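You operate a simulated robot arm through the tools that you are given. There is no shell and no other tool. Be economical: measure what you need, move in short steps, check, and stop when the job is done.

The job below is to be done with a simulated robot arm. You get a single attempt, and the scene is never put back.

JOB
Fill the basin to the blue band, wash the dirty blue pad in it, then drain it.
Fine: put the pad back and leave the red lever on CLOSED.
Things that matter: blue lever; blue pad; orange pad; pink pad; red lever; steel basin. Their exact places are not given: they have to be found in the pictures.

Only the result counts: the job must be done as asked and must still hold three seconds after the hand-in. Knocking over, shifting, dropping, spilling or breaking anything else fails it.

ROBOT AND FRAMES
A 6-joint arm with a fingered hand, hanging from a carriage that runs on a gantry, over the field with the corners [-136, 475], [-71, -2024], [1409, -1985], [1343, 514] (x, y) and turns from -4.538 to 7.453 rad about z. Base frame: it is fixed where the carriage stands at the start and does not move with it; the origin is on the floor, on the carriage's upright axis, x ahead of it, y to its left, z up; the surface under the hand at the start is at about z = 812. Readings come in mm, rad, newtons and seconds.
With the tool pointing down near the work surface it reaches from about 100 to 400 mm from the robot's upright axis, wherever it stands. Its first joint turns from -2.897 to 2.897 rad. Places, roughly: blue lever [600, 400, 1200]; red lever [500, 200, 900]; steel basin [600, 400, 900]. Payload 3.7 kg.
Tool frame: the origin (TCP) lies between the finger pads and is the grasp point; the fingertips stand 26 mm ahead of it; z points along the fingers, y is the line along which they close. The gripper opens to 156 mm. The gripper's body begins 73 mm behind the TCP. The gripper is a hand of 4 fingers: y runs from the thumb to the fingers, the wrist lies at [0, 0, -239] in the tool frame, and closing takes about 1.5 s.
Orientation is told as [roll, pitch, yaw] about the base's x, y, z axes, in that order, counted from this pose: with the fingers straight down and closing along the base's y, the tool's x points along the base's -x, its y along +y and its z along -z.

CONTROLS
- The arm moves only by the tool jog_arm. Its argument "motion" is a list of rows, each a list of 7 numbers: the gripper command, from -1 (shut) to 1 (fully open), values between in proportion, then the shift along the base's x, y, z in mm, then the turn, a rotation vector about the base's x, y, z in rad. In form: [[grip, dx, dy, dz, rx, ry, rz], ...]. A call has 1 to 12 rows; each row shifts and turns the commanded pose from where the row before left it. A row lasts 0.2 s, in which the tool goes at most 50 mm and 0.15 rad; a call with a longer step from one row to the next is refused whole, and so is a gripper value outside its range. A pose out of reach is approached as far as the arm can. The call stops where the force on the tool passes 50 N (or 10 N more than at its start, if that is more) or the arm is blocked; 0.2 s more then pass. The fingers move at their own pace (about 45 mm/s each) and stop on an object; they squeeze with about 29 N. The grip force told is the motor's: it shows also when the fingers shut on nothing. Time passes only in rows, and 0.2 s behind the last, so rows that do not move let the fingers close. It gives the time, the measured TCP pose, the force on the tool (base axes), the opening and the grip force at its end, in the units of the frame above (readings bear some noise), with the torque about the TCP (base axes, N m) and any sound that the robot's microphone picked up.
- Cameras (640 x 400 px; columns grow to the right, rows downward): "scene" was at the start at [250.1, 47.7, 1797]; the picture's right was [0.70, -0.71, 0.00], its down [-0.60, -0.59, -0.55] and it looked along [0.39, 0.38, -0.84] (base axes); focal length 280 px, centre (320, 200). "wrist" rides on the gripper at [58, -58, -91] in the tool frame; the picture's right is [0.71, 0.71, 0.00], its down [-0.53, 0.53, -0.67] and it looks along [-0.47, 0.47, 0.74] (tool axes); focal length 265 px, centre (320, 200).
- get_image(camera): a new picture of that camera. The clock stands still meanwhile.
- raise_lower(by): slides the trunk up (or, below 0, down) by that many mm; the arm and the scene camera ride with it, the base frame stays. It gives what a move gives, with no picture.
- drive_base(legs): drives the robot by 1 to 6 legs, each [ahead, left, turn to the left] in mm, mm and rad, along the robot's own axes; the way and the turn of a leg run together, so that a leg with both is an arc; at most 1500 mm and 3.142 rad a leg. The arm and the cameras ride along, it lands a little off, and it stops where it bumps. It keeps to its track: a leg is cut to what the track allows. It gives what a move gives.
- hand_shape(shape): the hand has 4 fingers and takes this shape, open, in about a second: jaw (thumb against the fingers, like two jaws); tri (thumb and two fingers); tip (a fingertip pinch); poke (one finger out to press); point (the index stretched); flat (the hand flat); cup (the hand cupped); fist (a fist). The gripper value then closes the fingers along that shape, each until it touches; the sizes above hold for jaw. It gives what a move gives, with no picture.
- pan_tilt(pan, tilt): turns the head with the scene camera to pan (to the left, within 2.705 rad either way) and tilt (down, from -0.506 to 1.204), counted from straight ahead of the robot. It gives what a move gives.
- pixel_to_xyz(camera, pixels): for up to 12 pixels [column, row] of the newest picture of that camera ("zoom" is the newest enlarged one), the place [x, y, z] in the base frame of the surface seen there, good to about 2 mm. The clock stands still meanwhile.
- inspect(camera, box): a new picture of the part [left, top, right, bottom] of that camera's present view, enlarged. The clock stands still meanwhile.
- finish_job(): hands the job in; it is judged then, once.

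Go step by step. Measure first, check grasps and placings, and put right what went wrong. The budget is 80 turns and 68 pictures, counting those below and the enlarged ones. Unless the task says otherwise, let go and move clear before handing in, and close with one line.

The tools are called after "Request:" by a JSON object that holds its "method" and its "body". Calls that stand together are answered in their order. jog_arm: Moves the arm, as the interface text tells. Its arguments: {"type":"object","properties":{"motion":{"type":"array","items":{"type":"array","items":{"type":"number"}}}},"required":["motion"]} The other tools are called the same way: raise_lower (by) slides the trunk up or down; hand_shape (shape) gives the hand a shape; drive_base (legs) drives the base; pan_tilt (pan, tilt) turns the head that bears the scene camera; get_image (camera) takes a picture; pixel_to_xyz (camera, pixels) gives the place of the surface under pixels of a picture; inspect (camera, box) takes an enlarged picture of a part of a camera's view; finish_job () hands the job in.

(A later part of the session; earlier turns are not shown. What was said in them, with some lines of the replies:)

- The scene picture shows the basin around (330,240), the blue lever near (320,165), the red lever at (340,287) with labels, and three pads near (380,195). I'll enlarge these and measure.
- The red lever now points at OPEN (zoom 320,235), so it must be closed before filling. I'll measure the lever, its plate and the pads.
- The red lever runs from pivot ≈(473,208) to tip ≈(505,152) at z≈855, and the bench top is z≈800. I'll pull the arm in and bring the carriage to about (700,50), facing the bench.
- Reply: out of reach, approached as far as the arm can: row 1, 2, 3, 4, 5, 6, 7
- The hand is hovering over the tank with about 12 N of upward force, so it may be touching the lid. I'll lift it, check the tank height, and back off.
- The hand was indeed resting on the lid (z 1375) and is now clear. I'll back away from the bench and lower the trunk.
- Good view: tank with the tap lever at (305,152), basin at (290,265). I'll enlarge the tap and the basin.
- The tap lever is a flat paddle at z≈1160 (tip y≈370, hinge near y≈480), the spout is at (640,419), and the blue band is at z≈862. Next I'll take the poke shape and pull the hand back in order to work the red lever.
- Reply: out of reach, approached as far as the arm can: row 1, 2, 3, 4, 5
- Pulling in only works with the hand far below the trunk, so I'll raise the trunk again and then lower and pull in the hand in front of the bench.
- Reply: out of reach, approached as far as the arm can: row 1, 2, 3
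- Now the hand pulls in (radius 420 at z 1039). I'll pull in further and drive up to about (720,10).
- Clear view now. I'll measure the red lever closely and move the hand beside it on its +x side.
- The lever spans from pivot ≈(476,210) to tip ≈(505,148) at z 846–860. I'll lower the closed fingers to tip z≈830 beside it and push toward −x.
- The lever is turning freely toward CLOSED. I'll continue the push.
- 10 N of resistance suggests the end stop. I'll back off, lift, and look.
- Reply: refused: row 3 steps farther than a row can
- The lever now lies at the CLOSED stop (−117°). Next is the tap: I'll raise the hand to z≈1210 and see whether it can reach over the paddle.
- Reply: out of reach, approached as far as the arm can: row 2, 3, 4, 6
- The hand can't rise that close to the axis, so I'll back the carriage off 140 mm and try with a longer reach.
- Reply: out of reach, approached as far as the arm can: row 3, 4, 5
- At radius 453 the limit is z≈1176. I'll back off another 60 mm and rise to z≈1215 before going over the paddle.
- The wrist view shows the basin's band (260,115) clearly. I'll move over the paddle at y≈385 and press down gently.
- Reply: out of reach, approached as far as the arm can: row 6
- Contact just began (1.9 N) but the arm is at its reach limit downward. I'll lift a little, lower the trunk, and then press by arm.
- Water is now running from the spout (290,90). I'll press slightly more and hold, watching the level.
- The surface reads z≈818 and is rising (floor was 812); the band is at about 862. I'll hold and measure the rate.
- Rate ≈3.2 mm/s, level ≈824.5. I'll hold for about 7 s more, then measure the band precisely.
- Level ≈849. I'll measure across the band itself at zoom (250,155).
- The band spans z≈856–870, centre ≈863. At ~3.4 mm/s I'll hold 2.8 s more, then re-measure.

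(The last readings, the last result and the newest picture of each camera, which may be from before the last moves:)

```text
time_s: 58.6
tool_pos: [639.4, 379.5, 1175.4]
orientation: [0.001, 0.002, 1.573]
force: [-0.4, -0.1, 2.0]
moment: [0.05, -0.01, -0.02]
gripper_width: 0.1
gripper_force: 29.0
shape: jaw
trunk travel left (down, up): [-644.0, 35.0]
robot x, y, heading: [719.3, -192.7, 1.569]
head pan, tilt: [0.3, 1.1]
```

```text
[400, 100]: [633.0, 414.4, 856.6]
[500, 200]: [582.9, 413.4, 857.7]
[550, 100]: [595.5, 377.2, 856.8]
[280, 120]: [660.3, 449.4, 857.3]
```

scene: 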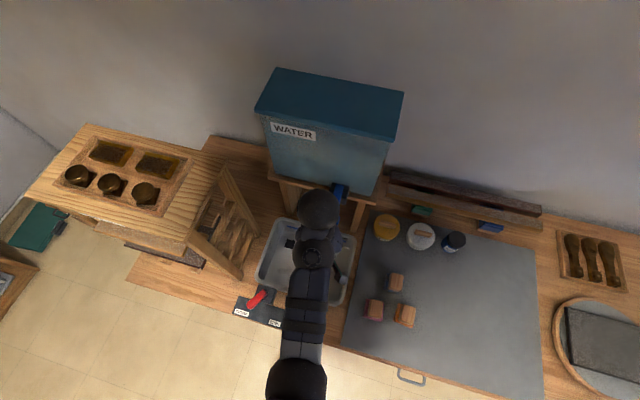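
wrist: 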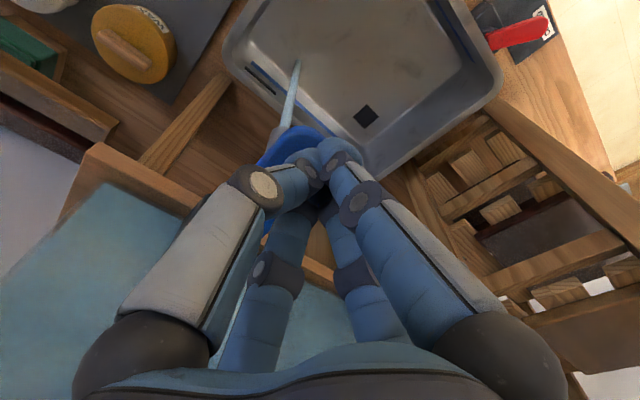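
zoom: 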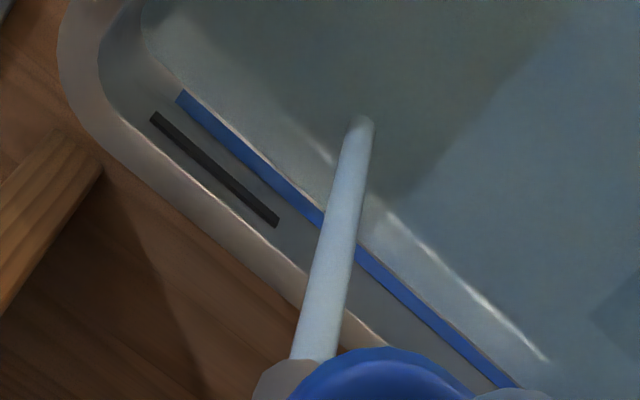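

Level 857, just at the band's lower edge. I'll hold about 1.2 s more, then release the paddle.

Request:
{"method": "jog_arm", "body": {"motion": [[-1, 0, 0, 0, 0, 0, 0], [-1, 0, 0, 0, 0, 0, 0], [-1, 0, 0, 0, 0, 0, 0], [-1, 0, 0, 0, 0, 0, 0], [-1, 0, 0, 0, 0, 0, 0], [-1, 0, 0, 0, 0, 0, 0], [-1, 0, 0, 15, 0, 0, 0], [-1, 0, 0, 15, 0, 0, 0], [-1, 0, 0, 10, 0, 0, 0], [-1, 0, 0, 0, 0, 0, 0]]}}

Request:
{"method": "inspect", "body": {"camera": "wrist", "box": [230, 40, 342, 140]}}

Request:
{"method": "pixel_to_xyz", "body": {"camera": "zoom", "pixels": [[400, 100], [500, 200], [550, 100], [280, 100]]}}

```text
time_s: 60.8
tool_pos: [638.7, 379.9, 1214.6]
orientation: [-0.001, -0.002, 1.572]
force: [0.0, 0.2, 1.2]
moment: [-0.02, -0.01, -0.01]
gripper_width: 0.3
gripper_force: 28.9
shape: jaw
trunk travel left (down, up): [-644.0, 35.0]
robot x, y, heading: [716.2, -194.1, 1.572]
head pan, tilt: [0.3, 1.1]
```

```text
4.00 times, centred on (286, 90) of wrist
```

zoom: 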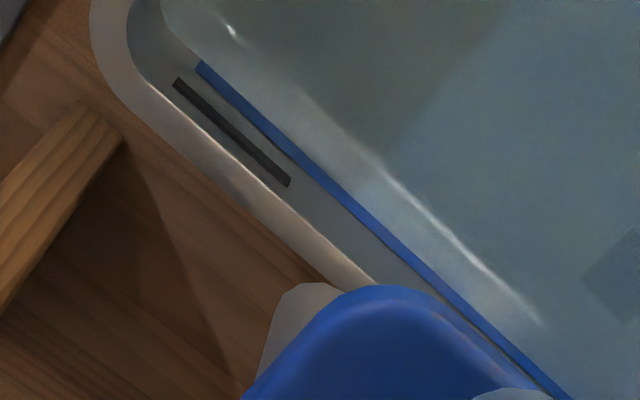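

```text
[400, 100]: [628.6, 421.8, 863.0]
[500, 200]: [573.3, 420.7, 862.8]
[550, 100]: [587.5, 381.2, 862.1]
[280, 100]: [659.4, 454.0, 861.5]
```

Level 862.4, in the middle of the band, and the stream has stopped. Now I'll retreat, pull the hand in and drive up for the pad.

Request:
{"method": "jog_arm", "body": {"motion": [[-1, 0, -40, 0, 0, 0, 0], [-1, 5, -40, 0, 0, 0, 0], [-1, 10, -30, -35, 0, 0, 0], [-1, 10, -30, -35, 0, 0, 0], [-1, 10, -30, -35, 0, 0, 0], [-1, 10, -30, -35, 0, 0, 0], [-1, 10, -40, -20, 0, 0, 0], [-1, 10, -40, 0, 0, 0, 0], [-1, 0, -40, 0, 0, 0, 0]]}}

Request:
{"method": "raise_lower", "body": {"by": 35}}

Request:
{"method": "drive_base", "body": {"legs": [[205, -20, 0]]}}

Request:
{"method": "pan_tilt", "body": {"pan": 0.0, "tilt": 1.2}}

Request:
{"method": "get_image", "body": {"camera": "scene"}}

```text
time_s: 62.8
tool_pos: [702.0, 75.4, 1037.6]
orientation: [-0.001, 0.0, 1.573]
force: [-1.0, 0.7, -0.2]
moment: [-0.02, -0.01, 0.0]
gripper_width: 0.0
gripper_force: 29.5
shape: jaw
out of reach, approached as far as the arm can: row 2
trunk travel left (down, up): [-644.0, 35.0]
robot x, y, heading: [718.9, -196.3, 1.572]
head pan, tilt: [0.3, 1.1]
```

```text
time_s: 63.6
tool_pos: [701.6, 75.2, 1074.3]
orientation: [0.0, 0.001, 1.572]
force: [-0.1, 0.0, 0.3]
moment: [0.01, 0.01, 0.01]
gripper_width: 0.4
gripper_force: 29.0
shape: jaw
trunk travel left (down, up): [-679.0, 0.0]
robot x, y, heading: [716.9, -193.8, 1.567]
head pan, tilt: [0.3, 1.1]
```

```text
time_s: 65.2
tool_pos: [722.7, 281.5, 1073.1]
orientation: [0.0, 0.0, 1.569]
force: [-0.1, 0.9, 0.3]
moment: [0.0, -0.03, 0.0]
gripper_width: 0.1
gripper_force: 28.9
shape: jaw
trunk travel left (down, up): [-679.0, 0.0]
robot x, y, heading: [740.5, 12.5, 1.566]
head pan, tilt: [0.3, 1.1]
```

```text
time_s: 66.0
tool_pos: [723.3, 282.0, 1073.2]
orientation: [-0.001, 0.001, 1.57]
force: [0.2, 0.1, -0.2]
moment: [-0.01, 0.04, -0.01]
gripper_width: 0.3
gripper_force: 29.0
shape: jaw
trunk travel left (down, up): [-679.0, 0.0]
robot x, y, heading: [738.4, 12.7, 1.571]
head pan, tilt: [0.0, 1.201]
```

```text
36 pictures are left
```

scene: 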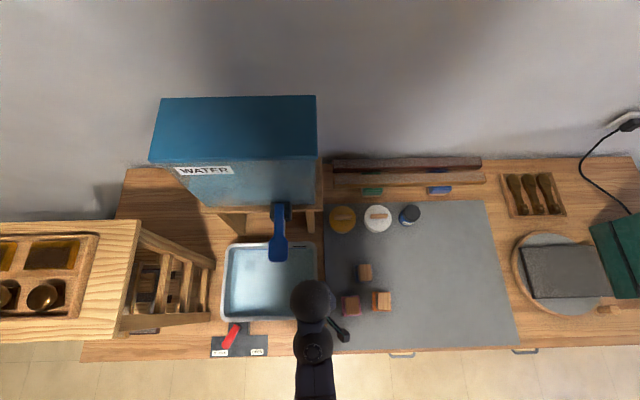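

The basin holds water and the red lever stays on CLOSED. I'll zoom in on the pads.

Request:
{"method": "inspect", "body": {"camera": "scene", "box": [330, 255, 410, 319]}}

Request:
{"method": "pixel_to_xyz", "body": {"camera": "zoom", "pixels": [[230, 75], [325, 75], [230, 165], [325, 165], [280, 118], [222, 80], [222, 195], [280, 200], [170, 380], [330, 370], [215, 150]]}}

```text
6.25 times, centred on (370, 287) of scene
```

zoom: 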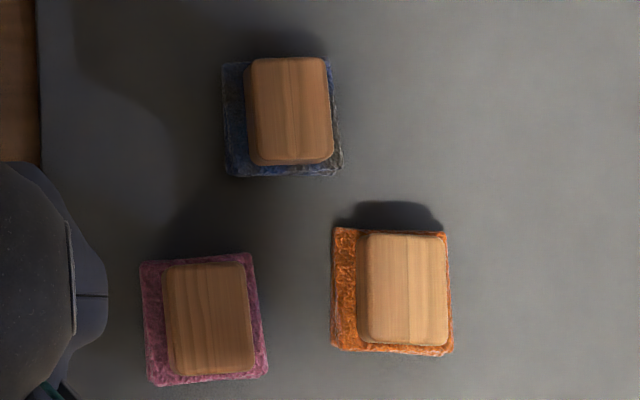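

```text
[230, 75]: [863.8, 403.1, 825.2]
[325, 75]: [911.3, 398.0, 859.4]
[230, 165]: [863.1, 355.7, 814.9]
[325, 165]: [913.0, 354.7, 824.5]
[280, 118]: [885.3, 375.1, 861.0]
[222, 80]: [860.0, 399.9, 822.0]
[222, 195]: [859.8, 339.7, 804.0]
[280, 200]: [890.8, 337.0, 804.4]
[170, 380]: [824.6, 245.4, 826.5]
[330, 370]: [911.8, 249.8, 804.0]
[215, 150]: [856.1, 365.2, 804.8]
```

The blue pad's handle is centred near (890,377), z 825–861, square to the axes, and the foam is about 57 mm square. I'll open to ~94 mm and go above it.

Request:
{"method": "jog_arm", "body": {"motion": [[0.2, 35, 15, 0, 0, 0, 0], [0.2, 35, 20, 0, 0, 0, 0], [0.2, 35, 20, 0, 0, 0, 0], [0.2, 35, 20, -20, 0, 0, 0], [0.2, 27, 20, -30, 0, 0, 0], [0.2, 0, 0, -40, 0, 0, 0], [0.2, 0, 0, -20, 0, 0, 0]]}}

Request:
{"method": "inspect", "body": {"camera": "wrist", "box": [160, 0, 480, 200]}}

Request:
{"method": "inspect", "body": {"camera": "scene", "box": [330, 255, 410, 319]}}

```text
time_s: 67.6
tool_pos: [887.8, 378.0, 962.3]
orientation: [0.0, 0.0, 1.57]
force: [-0.2, -0.3, 0.0]
moment: [-0.02, -0.05, -0.03]
gripper_width: 90.1
gripper_force: 0.0
shape: jaw
trunk travel left (down, up): [-679.0, 0.0]
robot x, y, heading: [738.7, 11.2, 1.564]
head pan, tilt: [0.0, 1.201]
```

```text
2.00 times, centred on (320, 100) of wrist
```

zoom: 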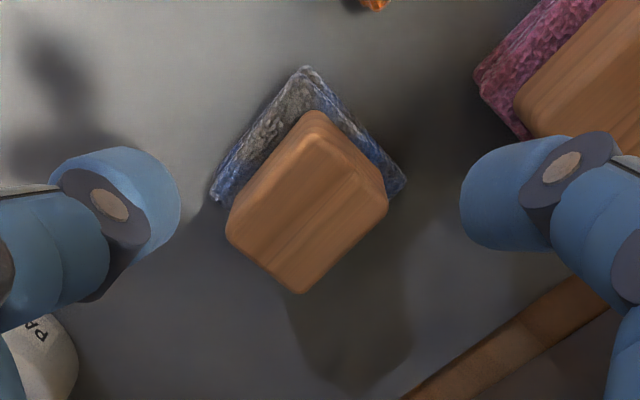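

```text
6.25 times, centred on (370, 287) of scene
```

zoom: 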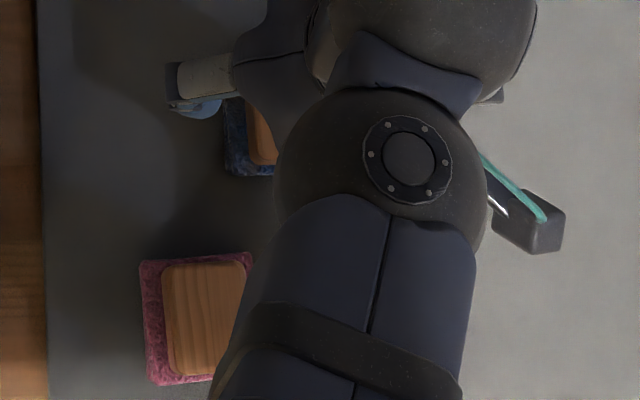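

The handle sits between the open fingers. I'll descend to TCP z≈855 and close.

Request:
{"method": "jog_arm", "body": {"motion": [[0.2, 1, 0, -35, 0, 0, 0], [0.2, 1, 0, -35, 0, 0, 0], [0.2, 0, 0, -25, 0, 0, 0], [0.2, 0, 0, -12, 0, 0, 0], [0.2, 0, 0, 0, 0, 0, 0]]}}

Request:
{"method": "get_image", "body": {"camera": "wrist"}}

```text
time_s: 68.8
tool_pos: [882.7, 358.0, 893.8]
orientation: [0.0, 0.0, 1.568]
force: [-0.2, 0.0, 0.5]
moment: [-0.01, 0.01, 0.01]
gripper_width: 89.9
gripper_force: 0.0
shape: jaw
out of reach, approached as far as the arm can: row 2, 3, 4
trunk travel left (down, up): [-679.0, 0.0]
robot x, y, heading: [740.1, 11.7, 1.566]
head pan, tilt: [0.0, 1.201]
```

```text
32 pictures are left
```

wrist: 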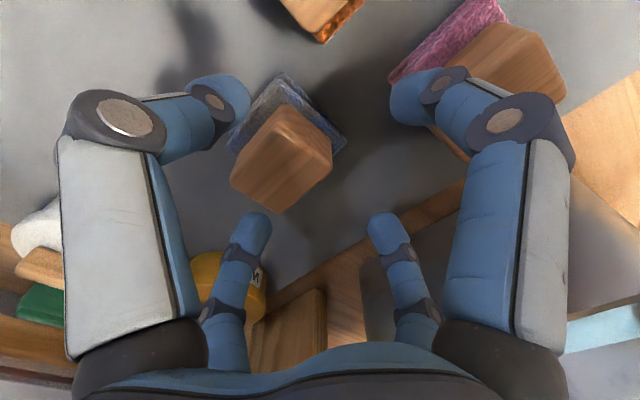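

The arm is at its reach limit at this trunk height. I'll lift, lower the trunk 100 mm, and come back over the handle.

Request:
{"method": "jog_arm", "body": {"motion": [[0.2, 2, 5, 40, 0, 0, 0], [0.2, 2, 8, 45, 0, 0, 0], [0.2, 2, 7, 25, 0, 0, 0]]}}

Request:
{"method": "raise_lower", "body": {"by": -100}}

Request:
{"method": "jog_arm", "body": {"motion": [[0.2, 0, 0, 0, 0, 0, 0]]}}

```text
time_s: 69.6
tool_pos: [890.7, 373.6, 1005.2]
orientation: [0.0, 0.001, 1.568]
force: [-0.2, -0.6, 0.0]
moment: [0.01, -0.02, 0.01]
gripper_width: 90.1
gripper_force: 0.1
shape: jaw
trunk travel left (down, up): [-679.0, 0.0]
robot x, y, heading: [739.1, 12.0, 1.568]
head pan, tilt: [0.0, 1.201]
```

```text
time_s: 70.9
tool_pos: [891.3, 374.6, 906.1]
orientation: [0.002, 0.001, 1.569]
force: [0.5, -0.3, -0.2]
moment: [0.05, 0.02, -0.02]
gripper_width: 89.9
gripper_force: 0.0
shape: jaw
trunk travel left (down, up): [-579.0, 100.0]
robot x, y, heading: [737.8, 10.8, 1.566]
head pan, tilt: [0.0, 1.201]
```

```text
time_s: 71.3
tool_pos: [891.4, 375.6, 905.2]
orientation: [0.001, 0.0, 1.569]
force: [-0.8, -0.3, -0.9]
moment: [0.02, 0.01, -0.01]
gripper_width: 90.2
gripper_force: 0.1
shape: jaw
trunk travel left (down, up): [-579.0, 100.0]
robot x, y, heading: [737.3, 7.0, 1.571]
head pan, tilt: [0.0, 1.201]
```

Request:
{"method": "jog_arm", "body": {"motion": [[0.2, -1, 2, -20, 0, 0, 0], [0.2, 0, 0, -20, 0, 0, 0], [0.2, 0, 0, -10, 0, 0, 0], [0.2, 0, 0, 0, 0, 0, 0]]}}

Request:
{"method": "get_image", "body": {"camera": "wrist"}}

```text
time_s: 72.3
tool_pos: [890.2, 375.1, 856.0]
orientation: [0.001, 0.001, 1.569]
force: [0.1, 1.3, -0.4]
moment: [-0.02, -0.01, 0.0]
gripper_width: 89.8
gripper_force: 0.1
shape: jaw
trunk travel left (down, up): [-579.0, 100.0]
robot x, y, heading: [735.0, 12.7, 1.563]
head pan, tilt: [0.0, 1.201]
```

```text
31 pictures are left
```

wrist: 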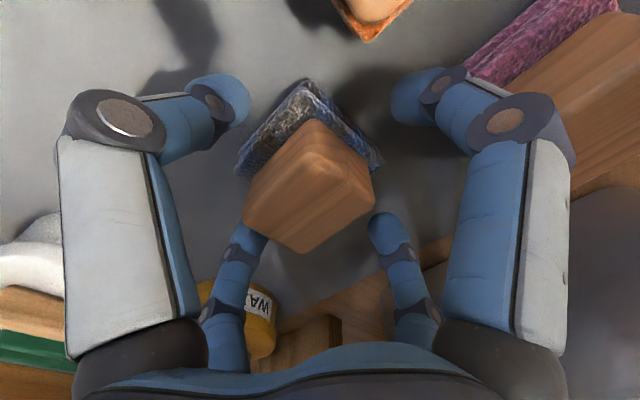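

The handle is centred between the fingers. I'll close and check the grip.

Request:
{"method": "jog_arm", "body": {"motion": [[-0.2, 0, 0, 0, 0, 0, 0], [-0.5, 0, 0, 0, 0, 0, 0], [-1, 0, 0, 0, 0, 0, 0], [-1, 0, 0, 0, 0, 0, 0], [-1, 0, 0, 0, 0, 0, 0], [-1, 0, 0, 0, 0, 0, 0], [-1, 0, 0, 0, 0, 0, 0]]}}

Request:
{"method": "get_image", "body": {"camera": "wrist"}}

```text
time_s: 73.9
tool_pos: [889.8, 377.0, 854.7]
orientation: [0.001, -0.001, 1.57]
force: [-1.1, -0.6, -0.1]
moment: [0.02, 0.0, -0.03]
gripper_width: 41.5
gripper_force: 28.9
shape: jaw
trunk travel left (down, up): [-579.0, 100.0]
robot x, y, heading: [739.8, 7.9, 1.568]
head pan, tilt: [0.0, 1.201]
```

```text
30 pictures are left
```

wrist: 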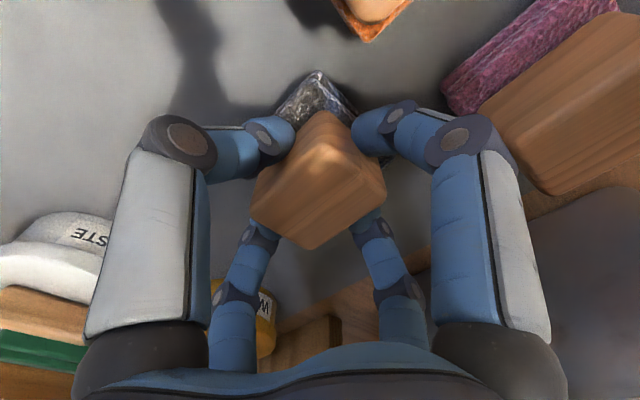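

Gripped at 41.5 mm. I'll lift straight up, then carry the pad in front of the tap lever toward the basin.

Request:
{"method": "jog_arm", "body": {"motion": [[-1, 0, 0, 15, 0, 0, 0], [-1, 0, 0, 35, 0, 0, 0], [-1, 0, 0, 40, 0, 0, 0], [-1, 0, 0, 40, 0, 0, 0], [-1, -20, -25, 10, 0, 0, 0], [-1, -30, -25, 0, 0, 0, 0], [-1, -35, -20, 0, 0, 0, 0], [-1, -40, -15, 0, 0, 0, 0], [-1, -40, 0, 0, 0, 0, 0], [-1, -40, 0, 0, 0, 0, 0], [-1, -40, 0, 0, 0, 0, 0], [-1, -40, 5, 0, 0, 0, 0]]}}

Request:
{"method": "get_image", "body": {"camera": "wrist"}}

Request:
{"method": "get_image", "body": {"camera": "scene"}}

```text
time_s: 76.5
tool_pos: [605.3, 296.4, 995.5]
orientation: [0.001, 0.0, 1.565]
force: [0.3, -0.8, -0.9]
moment: [0.03, 0.01, -0.03]
gripper_width: 41.4
gripper_force: 29.0
shape: jaw
trunk travel left (down, up): [-579.0, 100.0]
robot x, y, heading: [738.4, 8.7, 1.566]
head pan, tilt: [0.0, 1.201]
```

```text
29 pictures are left
```

wrist: 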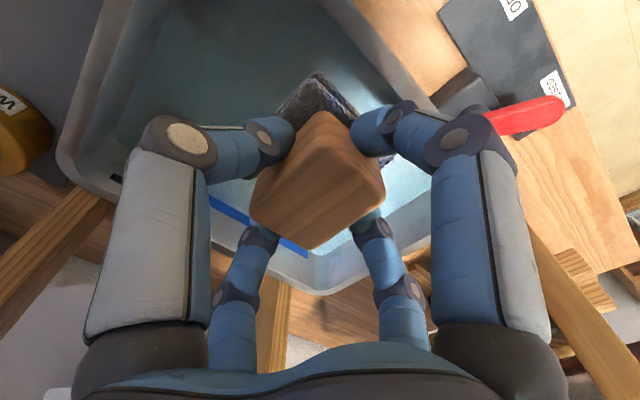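

```text
28 pictures are left
```

scene: 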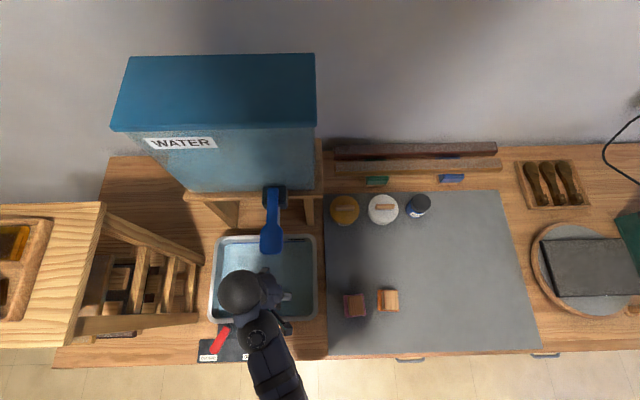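

The pad is over the water at (605,296). I'll shift to (575,325), lower it in slowly, and then scrub gently.

Request:
{"method": "jog_arm", "body": {"motion": [[-1, -15, 15, 0, 0, 0, 0], [-1, -15, 15, 0, 0, 0, 0], [-1, 0, 0, -30, 0, 0, 0], [-1, 0, 0, -30, 0, 0, 0], [-1, 0, 0, -20, 0, 0, 0], [-1, 0, 0, -15, 0, 0, 0], [-1, 0, 0, -15, 0, 0, 0], [-1, 0, 0, -12, 0, 0, 0], [-1, 0, 0, -4, 0, 0, 0], [-1, 0, 0, 0, 0, 0, 0]]}}

Request:
{"method": "get_image", "body": {"camera": "wrist"}}

```text
time_s: 78.7
tool_pos: [574.9, 326.4, 868.1]
orientation: [0.0, -0.001, 1.566]
force: [-0.4, 0.1, -0.3]
moment: [0.03, -0.01, -0.01]
gripper_width: 41.3
gripper_force: 29.2
shape: jaw
trunk travel left (down, up): [-579.0, 100.0]
robot x, y, heading: [741.0, 4.5, 1.568]
head pan, tilt: [0.0, 1.201]
```

```text
27 pictures are left
```

wrist: 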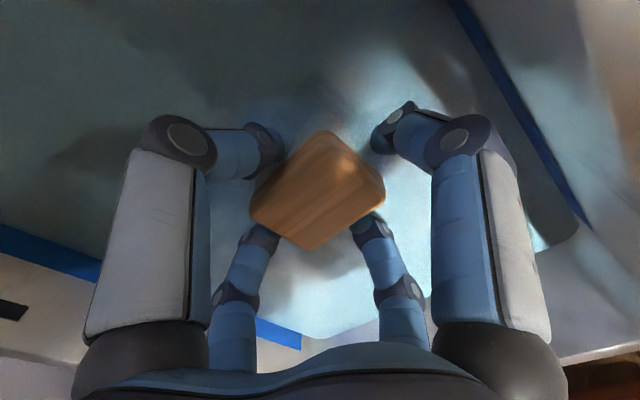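

The foam is under water. I'll scrub with several short strokes.

Request:
{"method": "jog_arm", "body": {"motion": [[-1, 25, 0, -3, 0, 0, 0], [-1, -25, 0, 0, 0, 0, 0], [-1, -20, 0, 0, 0, 0, 0], [-1, 20, 0, 0, 0, 0, 0], [-1, 25, 0, 0, 0, 0, 0], [-1, -25, 0, 0, 0, 0, 0], [-1, -20, 0, 0, 0, 0, 0], [-1, 20, 0, 0, 0, 0, 0], [-1, 25, 0, 0, 0, 0, 0], [-1, -25, 0, 0, 0, 0, 0], [-1, -20, 0, 0, 0, 0, 0], [-1, 20, 0, 0, 0, 0, 0]]}}

Request:
{"method": "jog_arm", "body": {"motion": [[-1, 0, 20, 0, 0, 0, 0], [-1, 0, -20, 0, 0, 0, 0], [-1, 0, -15, 0, 0, 0, 0], [-1, 0, 15, 0, 0, 0, 0], [-1, 0, 20, 0, 0, 0, 0], [-1, 0, -20, 0, 0, 0, 0], [-1, 25, 0, 0, 0, 0, 0], [-1, -25, 0, 0, 0, 0, 0], [-1, -20, 0, 0, 0, 0, 0], [-1, 20, 0, 0, 0, 0, 0], [-1, 25, 0, 0, 0, 0, 0], [-1, -25, 0, 0, 0, 0, 0]]}}

Request:
{"method": "jog_arm", "body": {"motion": [[-1, 0, 0, 25, 0, 0, 0], [-1, 0, 0, 25, 0, 0, 0], [-1, 0, 0, 30, 0, 0, 0], [-1, 0, 0, 35, 0, 0, 0], [-1, 0, 0, 0, 0, 0, 0]]}}

Request:
{"method": "get_image", "body": {"camera": "wrist"}}

```text
time_s: 81.3
tool_pos: [575.2, 327.2, 865.4]
orientation: [0.0, 0.0, 1.568]
force: [-0.2, 0.6, -1.8]
moment: [0.03, -0.03, -0.03]
gripper_width: 41.4
gripper_force: 29.3
shape: jaw
trunk travel left (down, up): [-579.0, 100.0]
robot x, y, heading: [736.1, 12.7, 1.57]
head pan, tilt: [0.0, 1.201]
```

```text
time_s: 83.9
tool_pos: [573.5, 325.7, 867.2]
orientation: [-0.001, 0.0, 1.568]
force: [-0.1, 0.5, -0.9]
moment: [-0.01, 0.0, 0.0]
gripper_width: 41.4
gripper_force: 29.2
shape: jaw
trunk travel left (down, up): [-579.0, 100.0]
robot x, y, heading: [736.5, 10.9, 1.569]
head pan, tilt: [0.0, 1.201]
```

```text
time_s: 85.1
tool_pos: [573.8, 326.5, 983.4]
orientation: [0.0, -0.002, 1.57]
force: [0.2, -0.4, -0.9]
moment: [0.0, 0.02, -0.01]
gripper_width: 41.3
gripper_force: 28.7
shape: jaw
trunk travel left (down, up): [-579.0, 100.0]
robot x, y, heading: [735.7, 10.4, 1.571]
head pan, tilt: [0.0, 1.201]
```

```text
26 pictures are left
```

wrist: 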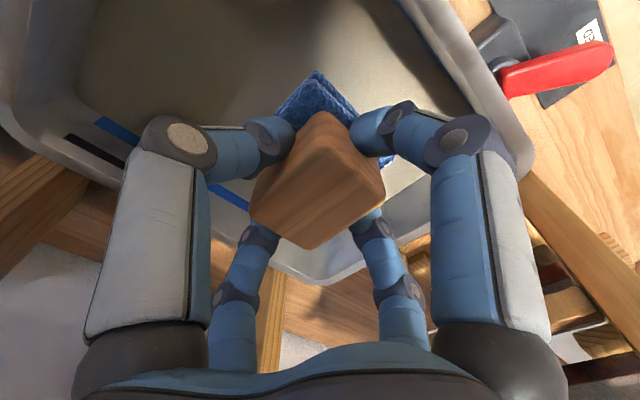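

The foam now looks bright blue and the water has gone murky. I'll take a closer look to confirm.

Request:
{"method": "inspect", "body": {"camera": "wrist", "box": [260, 60, 420, 180]}}

```text
3.33 times, centred on (340, 120) of wrist
```

zoom: 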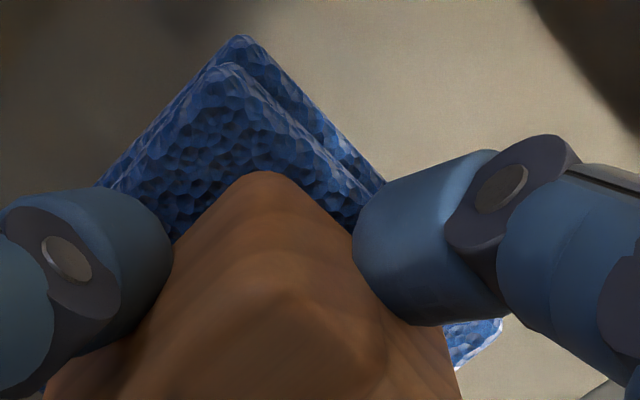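

The pad is clean. I'll let it drip briefly, then carry it back above its place.

Request:
{"method": "jog_arm", "body": {"motion": [[-1, 0, -15, 12, 0, 0, 0], [-1, 0, -15, 10, 0, 0, 0], [-1, 0, 0, 0, 0, 0, 0], [-1, 0, 0, 0, 0, 0, 0], [-1, 35, 0, 0, 0, 0, 0], [-1, 40, 0, 0, 0, 0, 0], [-1, 40, 0, 0, 0, 0, 0], [-1, 40, 0, 0, 0, 0, 0], [-1, 40, 15, 0, 0, 0, 0], [-1, 40, 20, 0, 0, 0, 0], [-1, 40, 23, 0, 0, 0, 0], [-1, 40, 23, 0, 0, 0, 0]]}}

Request:
{"method": "jog_arm", "body": {"motion": [[-1, 1, 0, -30, 0, 0, 0], [-1, 0, 0, -30, 0, 0, 0], [-1, 0, 0, -30, 0, 0, 0], [-1, 0, 0, -20, 0, 0, 0], [-1, 0, 0, 0, 0, 0, 0]]}}

Request:
{"method": "get_image", "body": {"camera": "wrist"}}

```text
time_s: 87.7
tool_pos: [888.7, 378.5, 1004.5]
orientation: [0.0, 0.002, 1.57]
force: [-0.3, -1.4, 0.4]
moment: [0.05, -0.03, -0.03]
gripper_width: 41.4
gripper_force: 28.6
shape: jaw
trunk travel left (down, up): [-579.0, 100.0]
robot x, y, heading: [736.9, 11.7, 1.568]
head pan, tilt: [0.0, 1.201]
```

```text
time_s: 88.9
tool_pos: [892.1, 377.2, 892.7]
orientation: [0.001, -0.002, 1.569]
force: [0.4, 0.1, 0.1]
moment: [-0.03, -0.04, -0.02]
gripper_width: 41.1
gripper_force: 29.3
shape: jaw
trunk travel left (down, up): [-579.0, 100.0]
robot x, y, heading: [741.1, 10.2, 1.571]
head pan, tilt: [0.0, 1.201]
```

```text
24 pictures are left
```

wrist: 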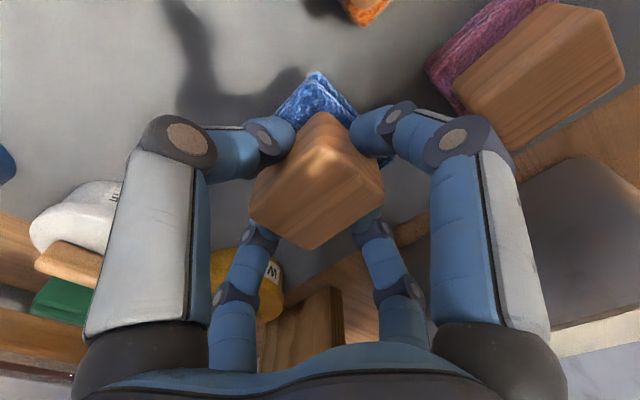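

Above its place at (892,377,893). I'll lower to z≈855 and release.

Request:
{"method": "jog_arm", "body": {"motion": [[-1, -1, 0, -20, 0, 0, 0], [-1, 0, 0, -10, 0, 0, 0], [-1, 0, 0, -5, 0, 0, 0], [-1, 0, 0, -2, 0, 0, 0], [-1, 0, 0, -1, 0, 0, 0]]}}

Request:
{"method": "jog_arm", "body": {"motion": [[-0.3, 0, 0, 0, 0, 0, 0], [-0.1, 0, 0, 0, 0, 0, 0], [0.2, 0, 0, 0, 0, 0, 0], [0.2, 0, 0, 0, 0, 0, 0], [0.2, 0, 0, 0, 0, 0, 0], [0.2, 0, 0, 20, 0, 0, 0], [0.2, 0, 0, 40, 0, 0, 0], [0.2, 0, 0, 40, 0, 0, 0], [0.2, 0, 0, 40, 0, 0, 0]]}}

Request:
{"method": "get_image", "body": {"camera": "wrist"}}

```text
time_s: 90.1
tool_pos: [891.8, 379.1, 856.6]
orientation: [0.001, 0.0, 1.568]
force: [0.5, -0.1, -1.1]
moment: [0.04, 0.0, 0.02]
gripper_width: 41.4
gripper_force: 29.0
shape: jaw
trunk travel left (down, up): [-579.0, 100.0]
robot x, y, heading: [736.9, 8.2, 1.565]
head pan, tilt: [0.0, 1.201]
```

```text
time_s: 92.1
tool_pos: [887.9, 380.7, 993.0]
orientation: [0.0, 0.001, 1.567]
force: [-0.8, -0.1, -0.9]
moment: [0.02, 0.0, -0.03]
gripper_width: 89.6
gripper_force: 0.0
shape: jaw
trunk travel left (down, up): [-579.0, 100.0]
robot x, y, heading: [737.3, 12.5, 1.568]
head pan, tilt: [0.0, 1.201]
```

```text
23 pictures are left
```

wrist: 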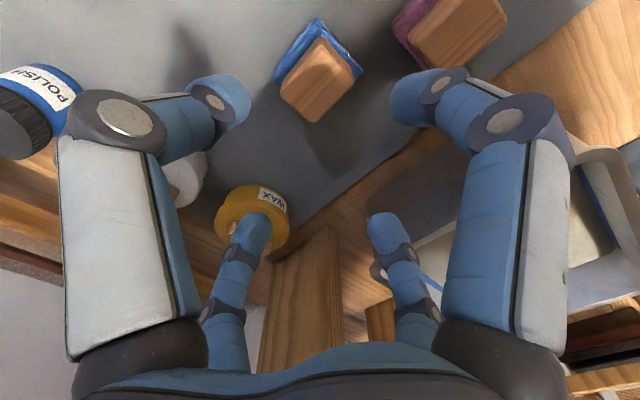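

The pad is back on the mat. Now I'll shut the hand, move back over near the red lever and check the room on its left side.

Request:
{"method": "jog_arm", "body": {"motion": [[-0.5, -30, -30, 10, 0, 0, 0], [-1, -30, -35, 0, 0, 0, 0], [-1, -35, -30, 0, 0, 0, 0], [-1, -40, -15, 0, 0, 0, 0], [-1, -40, 0, 0, 0, 0, 0], [-1, -40, 0, 0, 0, 0, 0], [-1, -40, 0, 0, 0, 0, 0], [-1, -35, -25, 0, 0, 0, 0], [-1, -35, -25, 0, 0, 0, 0]]}}

Request:
{"method": "pan_tilt", "body": {"pan": 0.3, "tilt": 1.2}}

Request:
{"method": "get_image", "body": {"camera": "scene"}}

```text
time_s: 94.1
tool_pos: [565.2, 219.5, 1006.0]
orientation: [0.001, -0.002, 1.566]
force: [-0.1, -0.6, 0.1]
moment: [-0.03, 0.01, 0.0]
gripper_width: 0.0
gripper_force: 29.1
shape: jaw
trunk travel left (down, up): [-579.0, 100.0]
robot x, y, heading: [737.9, 11.7, 1.569]
head pan, tilt: [0.0, 1.201]
```

```text
time_s: 94.9
tool_pos: [566.5, 219.5, 1005.1]
orientation: [-0.001, 0.001, 1.567]
force: [0.1, 0.3, 0.2]
moment: [0.0, 0.02, 0.02]
gripper_width: 0.1
gripper_force: 28.6
shape: jaw
trunk travel left (down, up): [-579.0, 100.0]
robot x, y, heading: [738.5, 6.9, 1.569]
head pan, tilt: [0.3, 1.201]
```

```text
22 pictures are left
```

scene: 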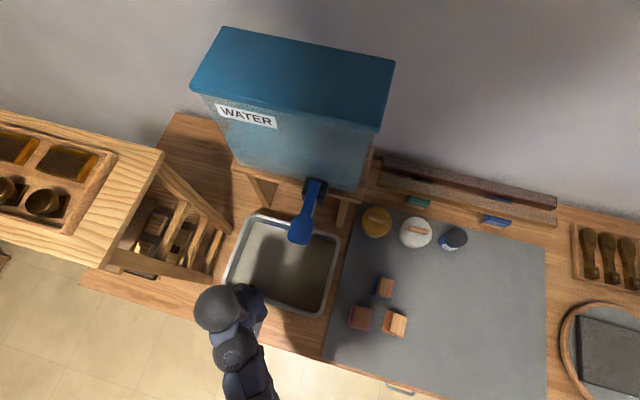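

I'll measure the shelf structure left of the basin to find clearance for the hand.

Request:
{"method": "pixel_to_xyz", "body": {"camera": "scene", "pixels": [[158, 152], [105, 265], [210, 275], [225, 230], [185, 270], [218, 250], [130, 240], [150, 272], [210, 282], [175, 255]]}}

Request:
{"method": "inspect", "body": {"camera": "wrist", "box": [320, 0, 640, 200]}}

```text
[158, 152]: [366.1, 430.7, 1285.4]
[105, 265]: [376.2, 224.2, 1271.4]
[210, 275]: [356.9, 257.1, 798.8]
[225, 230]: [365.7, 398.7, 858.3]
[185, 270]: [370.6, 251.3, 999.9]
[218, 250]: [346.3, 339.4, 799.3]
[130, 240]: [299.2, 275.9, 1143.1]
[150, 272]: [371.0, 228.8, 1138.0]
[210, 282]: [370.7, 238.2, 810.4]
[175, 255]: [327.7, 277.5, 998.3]
```

```text
2.00 times, centred on (480, 100) of wrist
```

zoom: 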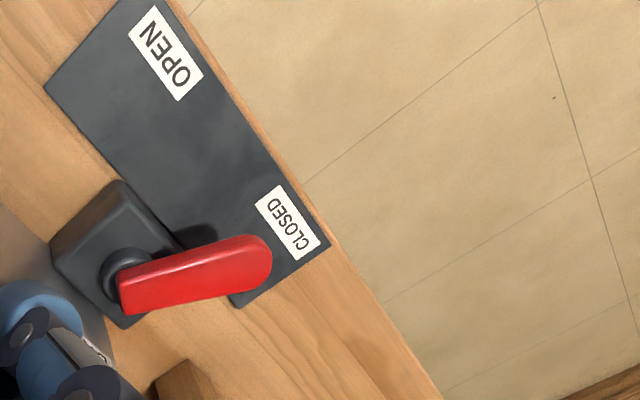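

The shelf starts at x≤371, y≥225, so the space at (400,148) is free. I'll go around in front of the lever and down on its left side.

Request:
{"method": "jog_arm", "body": {"motion": [[-1, -5, -35, 0, 0, 0, 0], [-1, -5, -35, 0, 0, 0, 0], [-1, -40, -2, 0, 0, 0, 0], [-1, -40, 0, 0, 0, 0, 0], [-1, -40, 0, 0, 0, 0, 0], [-1, -38, 0, 0, 0, 0, 0], [-1, 0, 0, -40, 0, 0, 0], [-1, 0, 0, -40, 0, 0, 0]]}}

Request:
{"method": "get_image", "body": {"camera": "wrist"}}

Request:
{"method": "get_image", "body": {"camera": "scene"}}

```text
time_s: 96.7
tool_pos: [398.1, 145.6, 926.9]
orientation: [0.003, -0.002, 1.567]
force: [-0.4, -0.6, -0.1]
moment: [-0.01, -0.01, -0.02]
gripper_width: 0.1
gripper_force: 28.8
shape: jaw
trunk travel left (down, up): [-579.0, 100.0]
robot x, y, heading: [735.9, 9.7, 1.571]
head pan, tilt: [0.3, 1.201]
```

```text
20 pictures are left
```

wrist: 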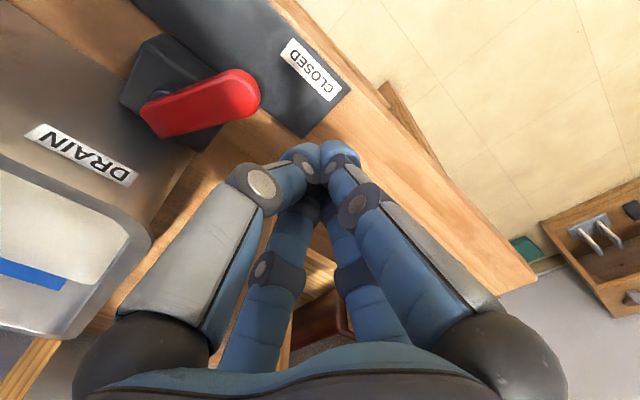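

```text
19 pictures are left
```

scene: 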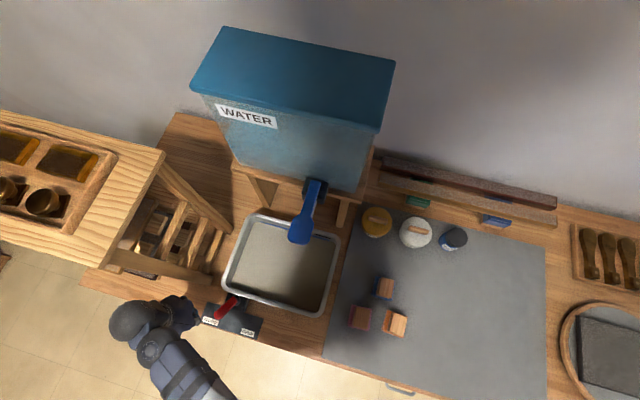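

The hand is just left of the lever. I'll go down to z≈857 and push toward OPEN.

Request:
{"method": "jog_arm", "body": {"motion": [[-1, 0, 2, -40, 0, 0, 0], [-1, 0, 0, -30, 0, 0, 0], [-1, 12, 0, 0, 0, 0, 0], [-1, 12, 0, 0, 0, 0, 0], [-1, 12, 0, 0, 0, 0, 0], [-1, 12, 0, 0, 0, 0, 0], [-1, 10, 0, 0, 0, 0, 0], [-1, 10, 0, 0, 0, 0, 0], [-1, 6, 0, 0, 0, 0, 0]]}}

Request:
{"method": "inspect", "body": {"camera": "scene", "box": [190, 280, 290, 340]}}

```text
time_s: 98.7
tool_pos: [468.1, 148.0, 857.3]
orientation: [0.004, -0.001, 1.567]
force: [-2.3, -1.7, 1.1]
moment: [0.01, -0.04, -0.04]
gripper_width: 0.0
gripper_force: 29.3
shape: jaw
trunk travel left (down, up): [-579.0, 100.0]
robot x, y, heading: [738.8, 12.0, 1.568]
head pan, tilt: [0.3, 1.201]
```

```text
6.40 times, centred on (240, 310) of scene
```

zoom: 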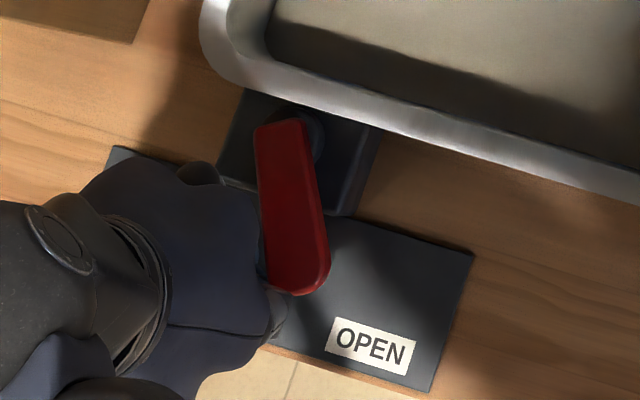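

The lever is near OPEN (force just beginning). I'll push a few mm more and let it drain.

Request:
{"method": "jog_arm", "body": {"motion": [[-1, 4, 0, 0, 0, 0, 0], [-1, 4, 0, 0, 0, 0, 0], [-1, 0, 0, 0, 0, 0, 0]]}}

Request:
{"method": "jog_arm", "body": {"motion": [[-1, -20, 0, 0, 0, 0, 0], [-1, -20, 0, 0, 0, 0, 0], [-1, -20, 0, 20, 0, 0, 0], [-1, 0, 0, 40, 0, 0, 0], [-1, 0, 0, 40, 0, 0, 0], [-1, 0, 0, 0, 0, 0, 0], [-1, 0, 0, 0, 0, 0, 0], [-1, 0, 0, 0, 0, 0, 0], [-1, 0, 0, 0, 0, 0, 0], [-1, 0, 0, 0, 0, 0, 0]]}}

Request:
{"method": "get_image", "body": {"camera": "scene"}}

Request:
{"method": "pixel_to_xyz", "body": {"camera": "scene", "pixels": [[270, 250], [300, 270], [280, 280], [255, 275], [232, 300], [220, 312], [240, 318], [235, 320]]}}

```text
time_s: 99.5
tool_pos: [476.9, 147.2, 855.6]
orientation: [0.002, 0.0, 1.569]
force: [-5.5, -5.6, -0.9]
moment: [0.04, -0.04, -0.1]
gripper_width: 0.0
gripper_force: 28.5
shape: jaw
trunk travel left (down, up): [-579.0, 100.0]
robot x, y, heading: [737.9, 11.4, 1.564]
head pan, tilt: [0.3, 1.201]
```

```text
time_s: 101.7
tool_pos: [416.4, 148.3, 955.4]
orientation: [0.0, 0.0, 1.569]
force: [0.1, 0.1, -0.8]
moment: [0.02, -0.03, 0.0]
gripper_width: 0.1
gripper_force: 28.7
shape: jaw
trunk travel left (down, up): [-579.0, 100.0]
robot x, y, heading: [741.7, 15.5, 1.569]
head pan, tilt: [0.3, 1.201]
```

```text
17 pictures are left
```

scene: 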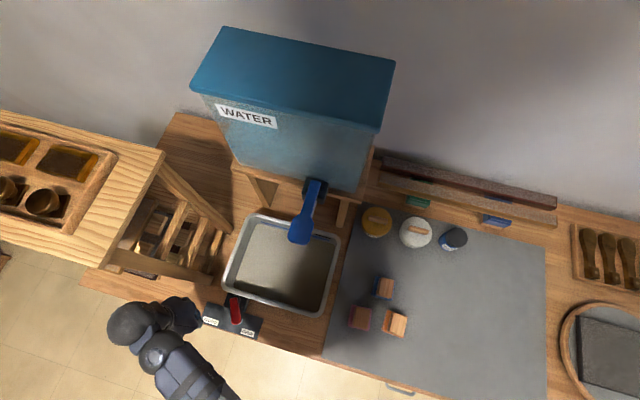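

```text
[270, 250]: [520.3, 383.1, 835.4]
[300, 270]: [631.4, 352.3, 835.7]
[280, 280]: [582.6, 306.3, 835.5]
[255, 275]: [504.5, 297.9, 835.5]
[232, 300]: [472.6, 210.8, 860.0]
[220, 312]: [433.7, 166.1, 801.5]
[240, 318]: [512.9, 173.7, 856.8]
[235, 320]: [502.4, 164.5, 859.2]
```

The level has fallen to 835 and is draining. Meanwhile I'll bring the hand around to the lever's right side.

Request:
{"method": "jog_arm", "body": {"motion": [[-1, 0, 0, 40, 0, 0, 0], [-1, 10, -5, 10, 0, 0, 0], [-1, 40, 0, 0, 0, 0, 0], [-1, 40, 0, 0, 0, 0, 0], [-1, 40, 5, 0, 0, 0, 0], [-1, 15, 5, 0, 0, 0, 0], [-1, 0, 5, -25, 0, 0, 0], [-1, 0, 0, -25, 0, 0, 0], [-1, 0, 0, 0, 0, 0, 0], [-1, 0, 0, 0, 0, 0, 0], [-1, 0, 0, 0, 0, 0, 0], [-1, 0, 0, 0, 0, 0, 0]]}}

Request:
{"method": "jog_arm", "body": {"motion": [[-1, 0, 0, 0, 0, 0, 0], [-1, 0, 0, 0, 0, 0, 0], [-1, 0, 0, 0, 0, 0, 0], [-1, 0, 0, 0, 0, 0, 0], [-1, 0, 0, 0, 0, 0, 0], [-1, 0, 0, 0, 0, 0, 0], [-1, 0, 0, 0, 0, 0, 0], [-1, 0, 0, 0, 0, 0, 0], [-1, 0, 0, 0, 0, 0, 0], [-1, 0, 0, 0, 0, 0, 0], [-1, 0, 0, 0, 0, 0, 0], [-1, 0, 0, 0, 0, 0, 0]]}}

Request:
{"method": "jog_arm", "body": {"motion": [[-1, 0, 0, 0, 0, 0, 0], [-1, 0, 0, 0, 0, 0, 0], [-1, 0, 0, 0, 0, 0, 0], [-1, 0, 0, 0, 0, 0, 0], [-1, 0, 0, 0, 0, 0, 0], [-1, 0, 0, 0, 0, 0, 0], [-1, 0, 0, 0, 0, 0, 0], [-1, 0, 0, 0, 0, 0, 0], [-1, 0, 0, 0, 0, 0, 0], [-1, 0, 0, 0, 0, 0, 0], [-1, 0, 0, 0, 0, 0, 0], [-1, 0, 0, 0, 0, 0, 0]]}}

Request:
{"method": "inspect", "body": {"camera": "scene", "box": [190, 200, 350, 340]}}

Request:
{"method": "pixel_to_xyz", "body": {"camera": "scene", "pixels": [[270, 250], [300, 270], [255, 275]]}}

```text
time_s: 104.3
tool_pos: [562.5, 158.8, 954.7]
orientation: [0.0, 0.0, 1.569]
force: [-0.3, 1.4, 0.4]
moment: [-0.01, 0.03, 0.01]
gripper_width: 0.0
gripper_force: 29.0
shape: jaw
trunk travel left (down, up): [-579.0, 100.0]
robot x, y, heading: [738.0, 9.6, 1.566]
head pan, tilt: [0.3, 1.201]
```

```text
time_s: 106.9
tool_pos: [562.8, 158.2, 954.8]
orientation: [0.001, 0.0, 1.569]
force: [0.3, 0.4, -0.3]
moment: [0.0, 0.02, 0.0]
gripper_width: 0.0
gripper_force: 29.2
shape: jaw
trunk travel left (down, up): [-579.0, 100.0]
robot x, y, heading: [742.7, 10.3, 1.566]
head pan, tilt: [0.3, 1.201]
```

```text
time_s: 109.5
tool_pos: [562.5, 158.7, 954.8]
orientation: [0.001, -0.001, 1.569]
force: [-0.4, 0.0, 0.8]
moment: [-0.05, 0.01, 0.05]
gripper_width: 0.2
gripper_force: 29.0
shape: jaw
trunk travel left (down, up): [-579.0, 100.0]
robot x, y, heading: [736.4, 10.9, 1.569]
head pan, tilt: [0.3, 1.201]
```

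```text
2.86 times, centred on (270, 270) of scene
```

zoom: 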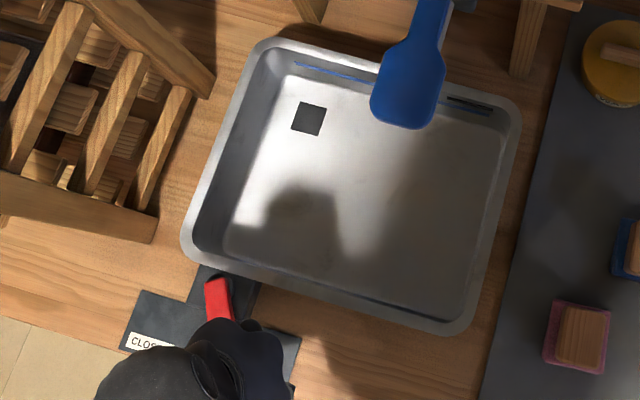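

```text
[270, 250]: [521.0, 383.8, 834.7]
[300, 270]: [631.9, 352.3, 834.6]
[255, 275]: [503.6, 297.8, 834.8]
```

The basin looks empty. I'll check the floor height in the enlarged picture and wait a little more before closing.

Request:
{"method": "pixel_to_xyz", "body": {"camera": "zoom", "pixels": [[350, 130], [400, 200], [300, 200], [310, 120]]}}

Request:
{"method": "jog_arm", "body": {"motion": [[-1, 0, 0, 0, 0, 0, 0], [-1, 0, 0, 0, 0, 0, 0], [-1, 0, 0, 0, 0, 0, 0], [-1, 0, 0, 0, 0, 0, 0], [-1, 0, 0, 0, 0, 0, 0], [-1, 0, 0, 0, 0, 0, 0], [-1, 0, 0, 0, 0, 0, 0], [-1, 0, 0, 0, 0, 0, 0], [-1, 0, 0, 0, 0, 0, 0], [-1, 0, 0, 0, 0, 0, 0], [-1, 0, 0, 0, 0, 0, 0], [-1, 0, 0, 0, 0, 0, 0]]}}

Request:
{"method": "jog_arm", "body": {"motion": [[-1, -6, 4, -40, 0, 0, 0], [-1, 0, 0, -40, 0, 0, 0], [-1, 0, 0, -18, 0, 0, 0], [-1, -12, 0, 0, 0, 0, 0], [-1, -12, 0, 0, 0, 0, 0], [-1, -10, -2, 0, 0, 0, 0], [-1, -10, -3, 0, 0, 0, 0], [-1, -10, -4, 0, 0, 0, 0], [-1, -8, -1, 0, 0, 0, 0], [-1, -8, 1, 0, 0, 0, 0]]}}

```text
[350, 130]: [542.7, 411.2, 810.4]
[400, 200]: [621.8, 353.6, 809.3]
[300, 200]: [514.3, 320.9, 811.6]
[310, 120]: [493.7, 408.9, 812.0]
```

```text
time_s: 112.1
tool_pos: [561.5, 158.3, 954.6]
orientation: [0.0, -0.001, 1.57]
force: [0.5, -0.5, -0.5]
moment: [-0.02, 0.04, -0.03]
gripper_width: 0.0
gripper_force: 29.5
shape: jaw
trunk travel left (down, up): [-579.0, 100.0]
robot x, y, heading: [737.7, 13.5, 1.566]
head pan, tilt: [0.3, 1.201]
```

```text
time_s: 114.3
tool_pos: [486.2, 152.9, 858.0]
orientation: [-0.001, -0.001, 1.567]
force: [0.3, 0.1, -0.4]
moment: [0.01, 0.02, 0.02]
gripper_width: 0.0
gripper_force: 29.0
shape: jaw
trunk travel left (down, up): [-579.0, 100.0]
robot x, y, heading: [738.1, 10.4, 1.566]
head pan, tilt: [0.3, 1.201]
```

The floor reads ≈811, so the basin is drained. I'll finish the closing push to the stop as before (x≈480), then back off and look.

Request:
{"method": "jog_arm", "body": {"motion": [[-1, -4, 0, 0, 0, 0, 0], [-1, -4, 0, 0, 0, 0, 0], [-1, -2, 0, 0, 0, 0, 0], [-1, 0, 0, 0, 0, 0, 0]]}}

Request:
{"method": "jog_arm", "body": {"motion": [[-1, 25, 0, 0, 0, 0, 0], [-1, 30, 0, 10, 0, 0, 0], [-1, 30, 0, 35, 0, 0, 0], [-1, 20, -10, 40, 0, 0, 0], [-1, 20, -10, 40, 0, 0, 0], [-1, 20, -10, 30, 0, 0, 0], [0.2, 40, -10, 0, 0, 0, 0], [0.2, 40, -10, 0, 0, 0, 0]]}}

Request:
{"method": "get_image", "body": {"camera": "scene"}}

Request:
{"method": "inspect", "body": {"camera": "scene", "box": [190, 220, 350, 340]}}

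Request:
{"method": "inspect", "body": {"camera": "scene", "box": [340, 265, 420, 345]}}

Request:
{"method": "pixel_to_xyz", "body": {"camera": "scene", "pixels": [[232, 300], [220, 312], [300, 270], [255, 275], [386, 288]]}}

```text
time_s: 115.3
tool_pos: [480.2, 152.5, 857.1]
orientation: [-0.003, 0.001, 1.566]
force: [13.0, -3.5, 2.0]
moment: [0.05, 0.11, 0.01]
gripper_width: 0.0
gripper_force: 28.7
shape: jaw
trunk travel left (down, up): [-579.0, 100.0]
robot x, y, heading: [736.5, 11.7, 1.566]
head pan, tilt: [0.3, 1.201]
```

```text
time_s: 117.1
tool_pos: [700.8, 102.8, 1014.8]
orientation: [0.0, 0.0, 1.568]
force: [0.0, 1.1, -0.1]
moment: [-0.08, -0.01, 0.01]
gripper_width: 89.8
gripper_force: 0.0
shape: jaw
trunk travel left (down, up): [-579.0, 100.0]
robot x, y, heading: [739.7, 11.0, 1.568]
head pan, tilt: [0.3, 1.201]
```

```text
15 pictures are left
```

scene: 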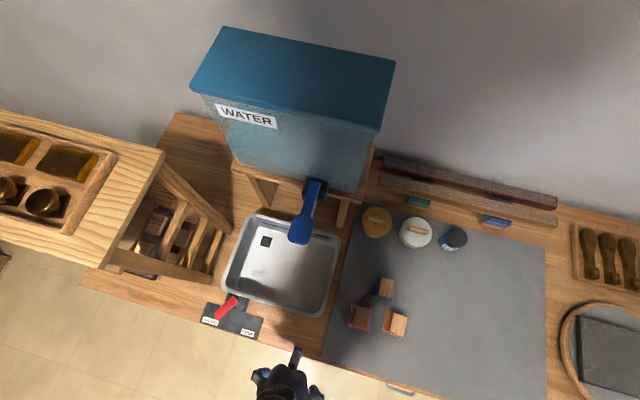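

```text
3.33 times, centred on (270, 280) of scene
```

zoom: 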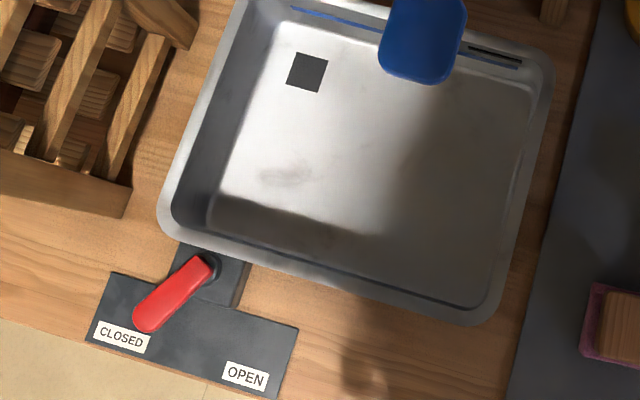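

```text
5.00 times, centred on (380, 305) of scene
```

zoom: 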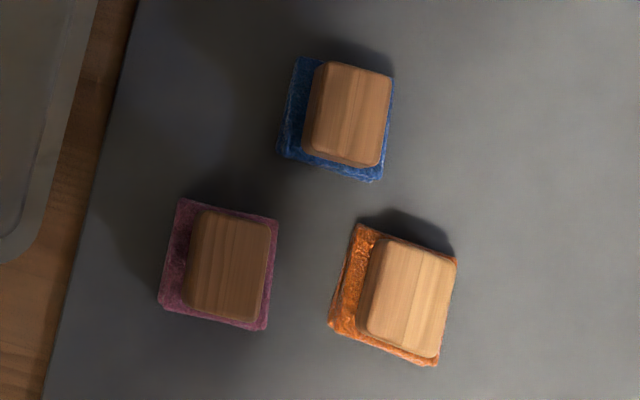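

```text
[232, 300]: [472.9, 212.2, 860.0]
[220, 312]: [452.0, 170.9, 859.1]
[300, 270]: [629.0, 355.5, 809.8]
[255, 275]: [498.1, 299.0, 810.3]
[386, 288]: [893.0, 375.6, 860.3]
```

The basin is empty (floor reads ≈810), the red lever is on CLOSED, the tap is shut, the blue pad is clean and in place at (893,376), the other pads have not moved and the hand is clear. I'll hand in.

Request:
{"method": "finish_job", "body": {}}

```text
The job is handed in.
```

The job is done and handed in: the basin was filled to the blue band, the blue pad washed and put back, the basin drained, and the red lever left on CLOSED. While positioning early on, the hand briefly rested on the tank lid at about 12 N, with no visible shift.
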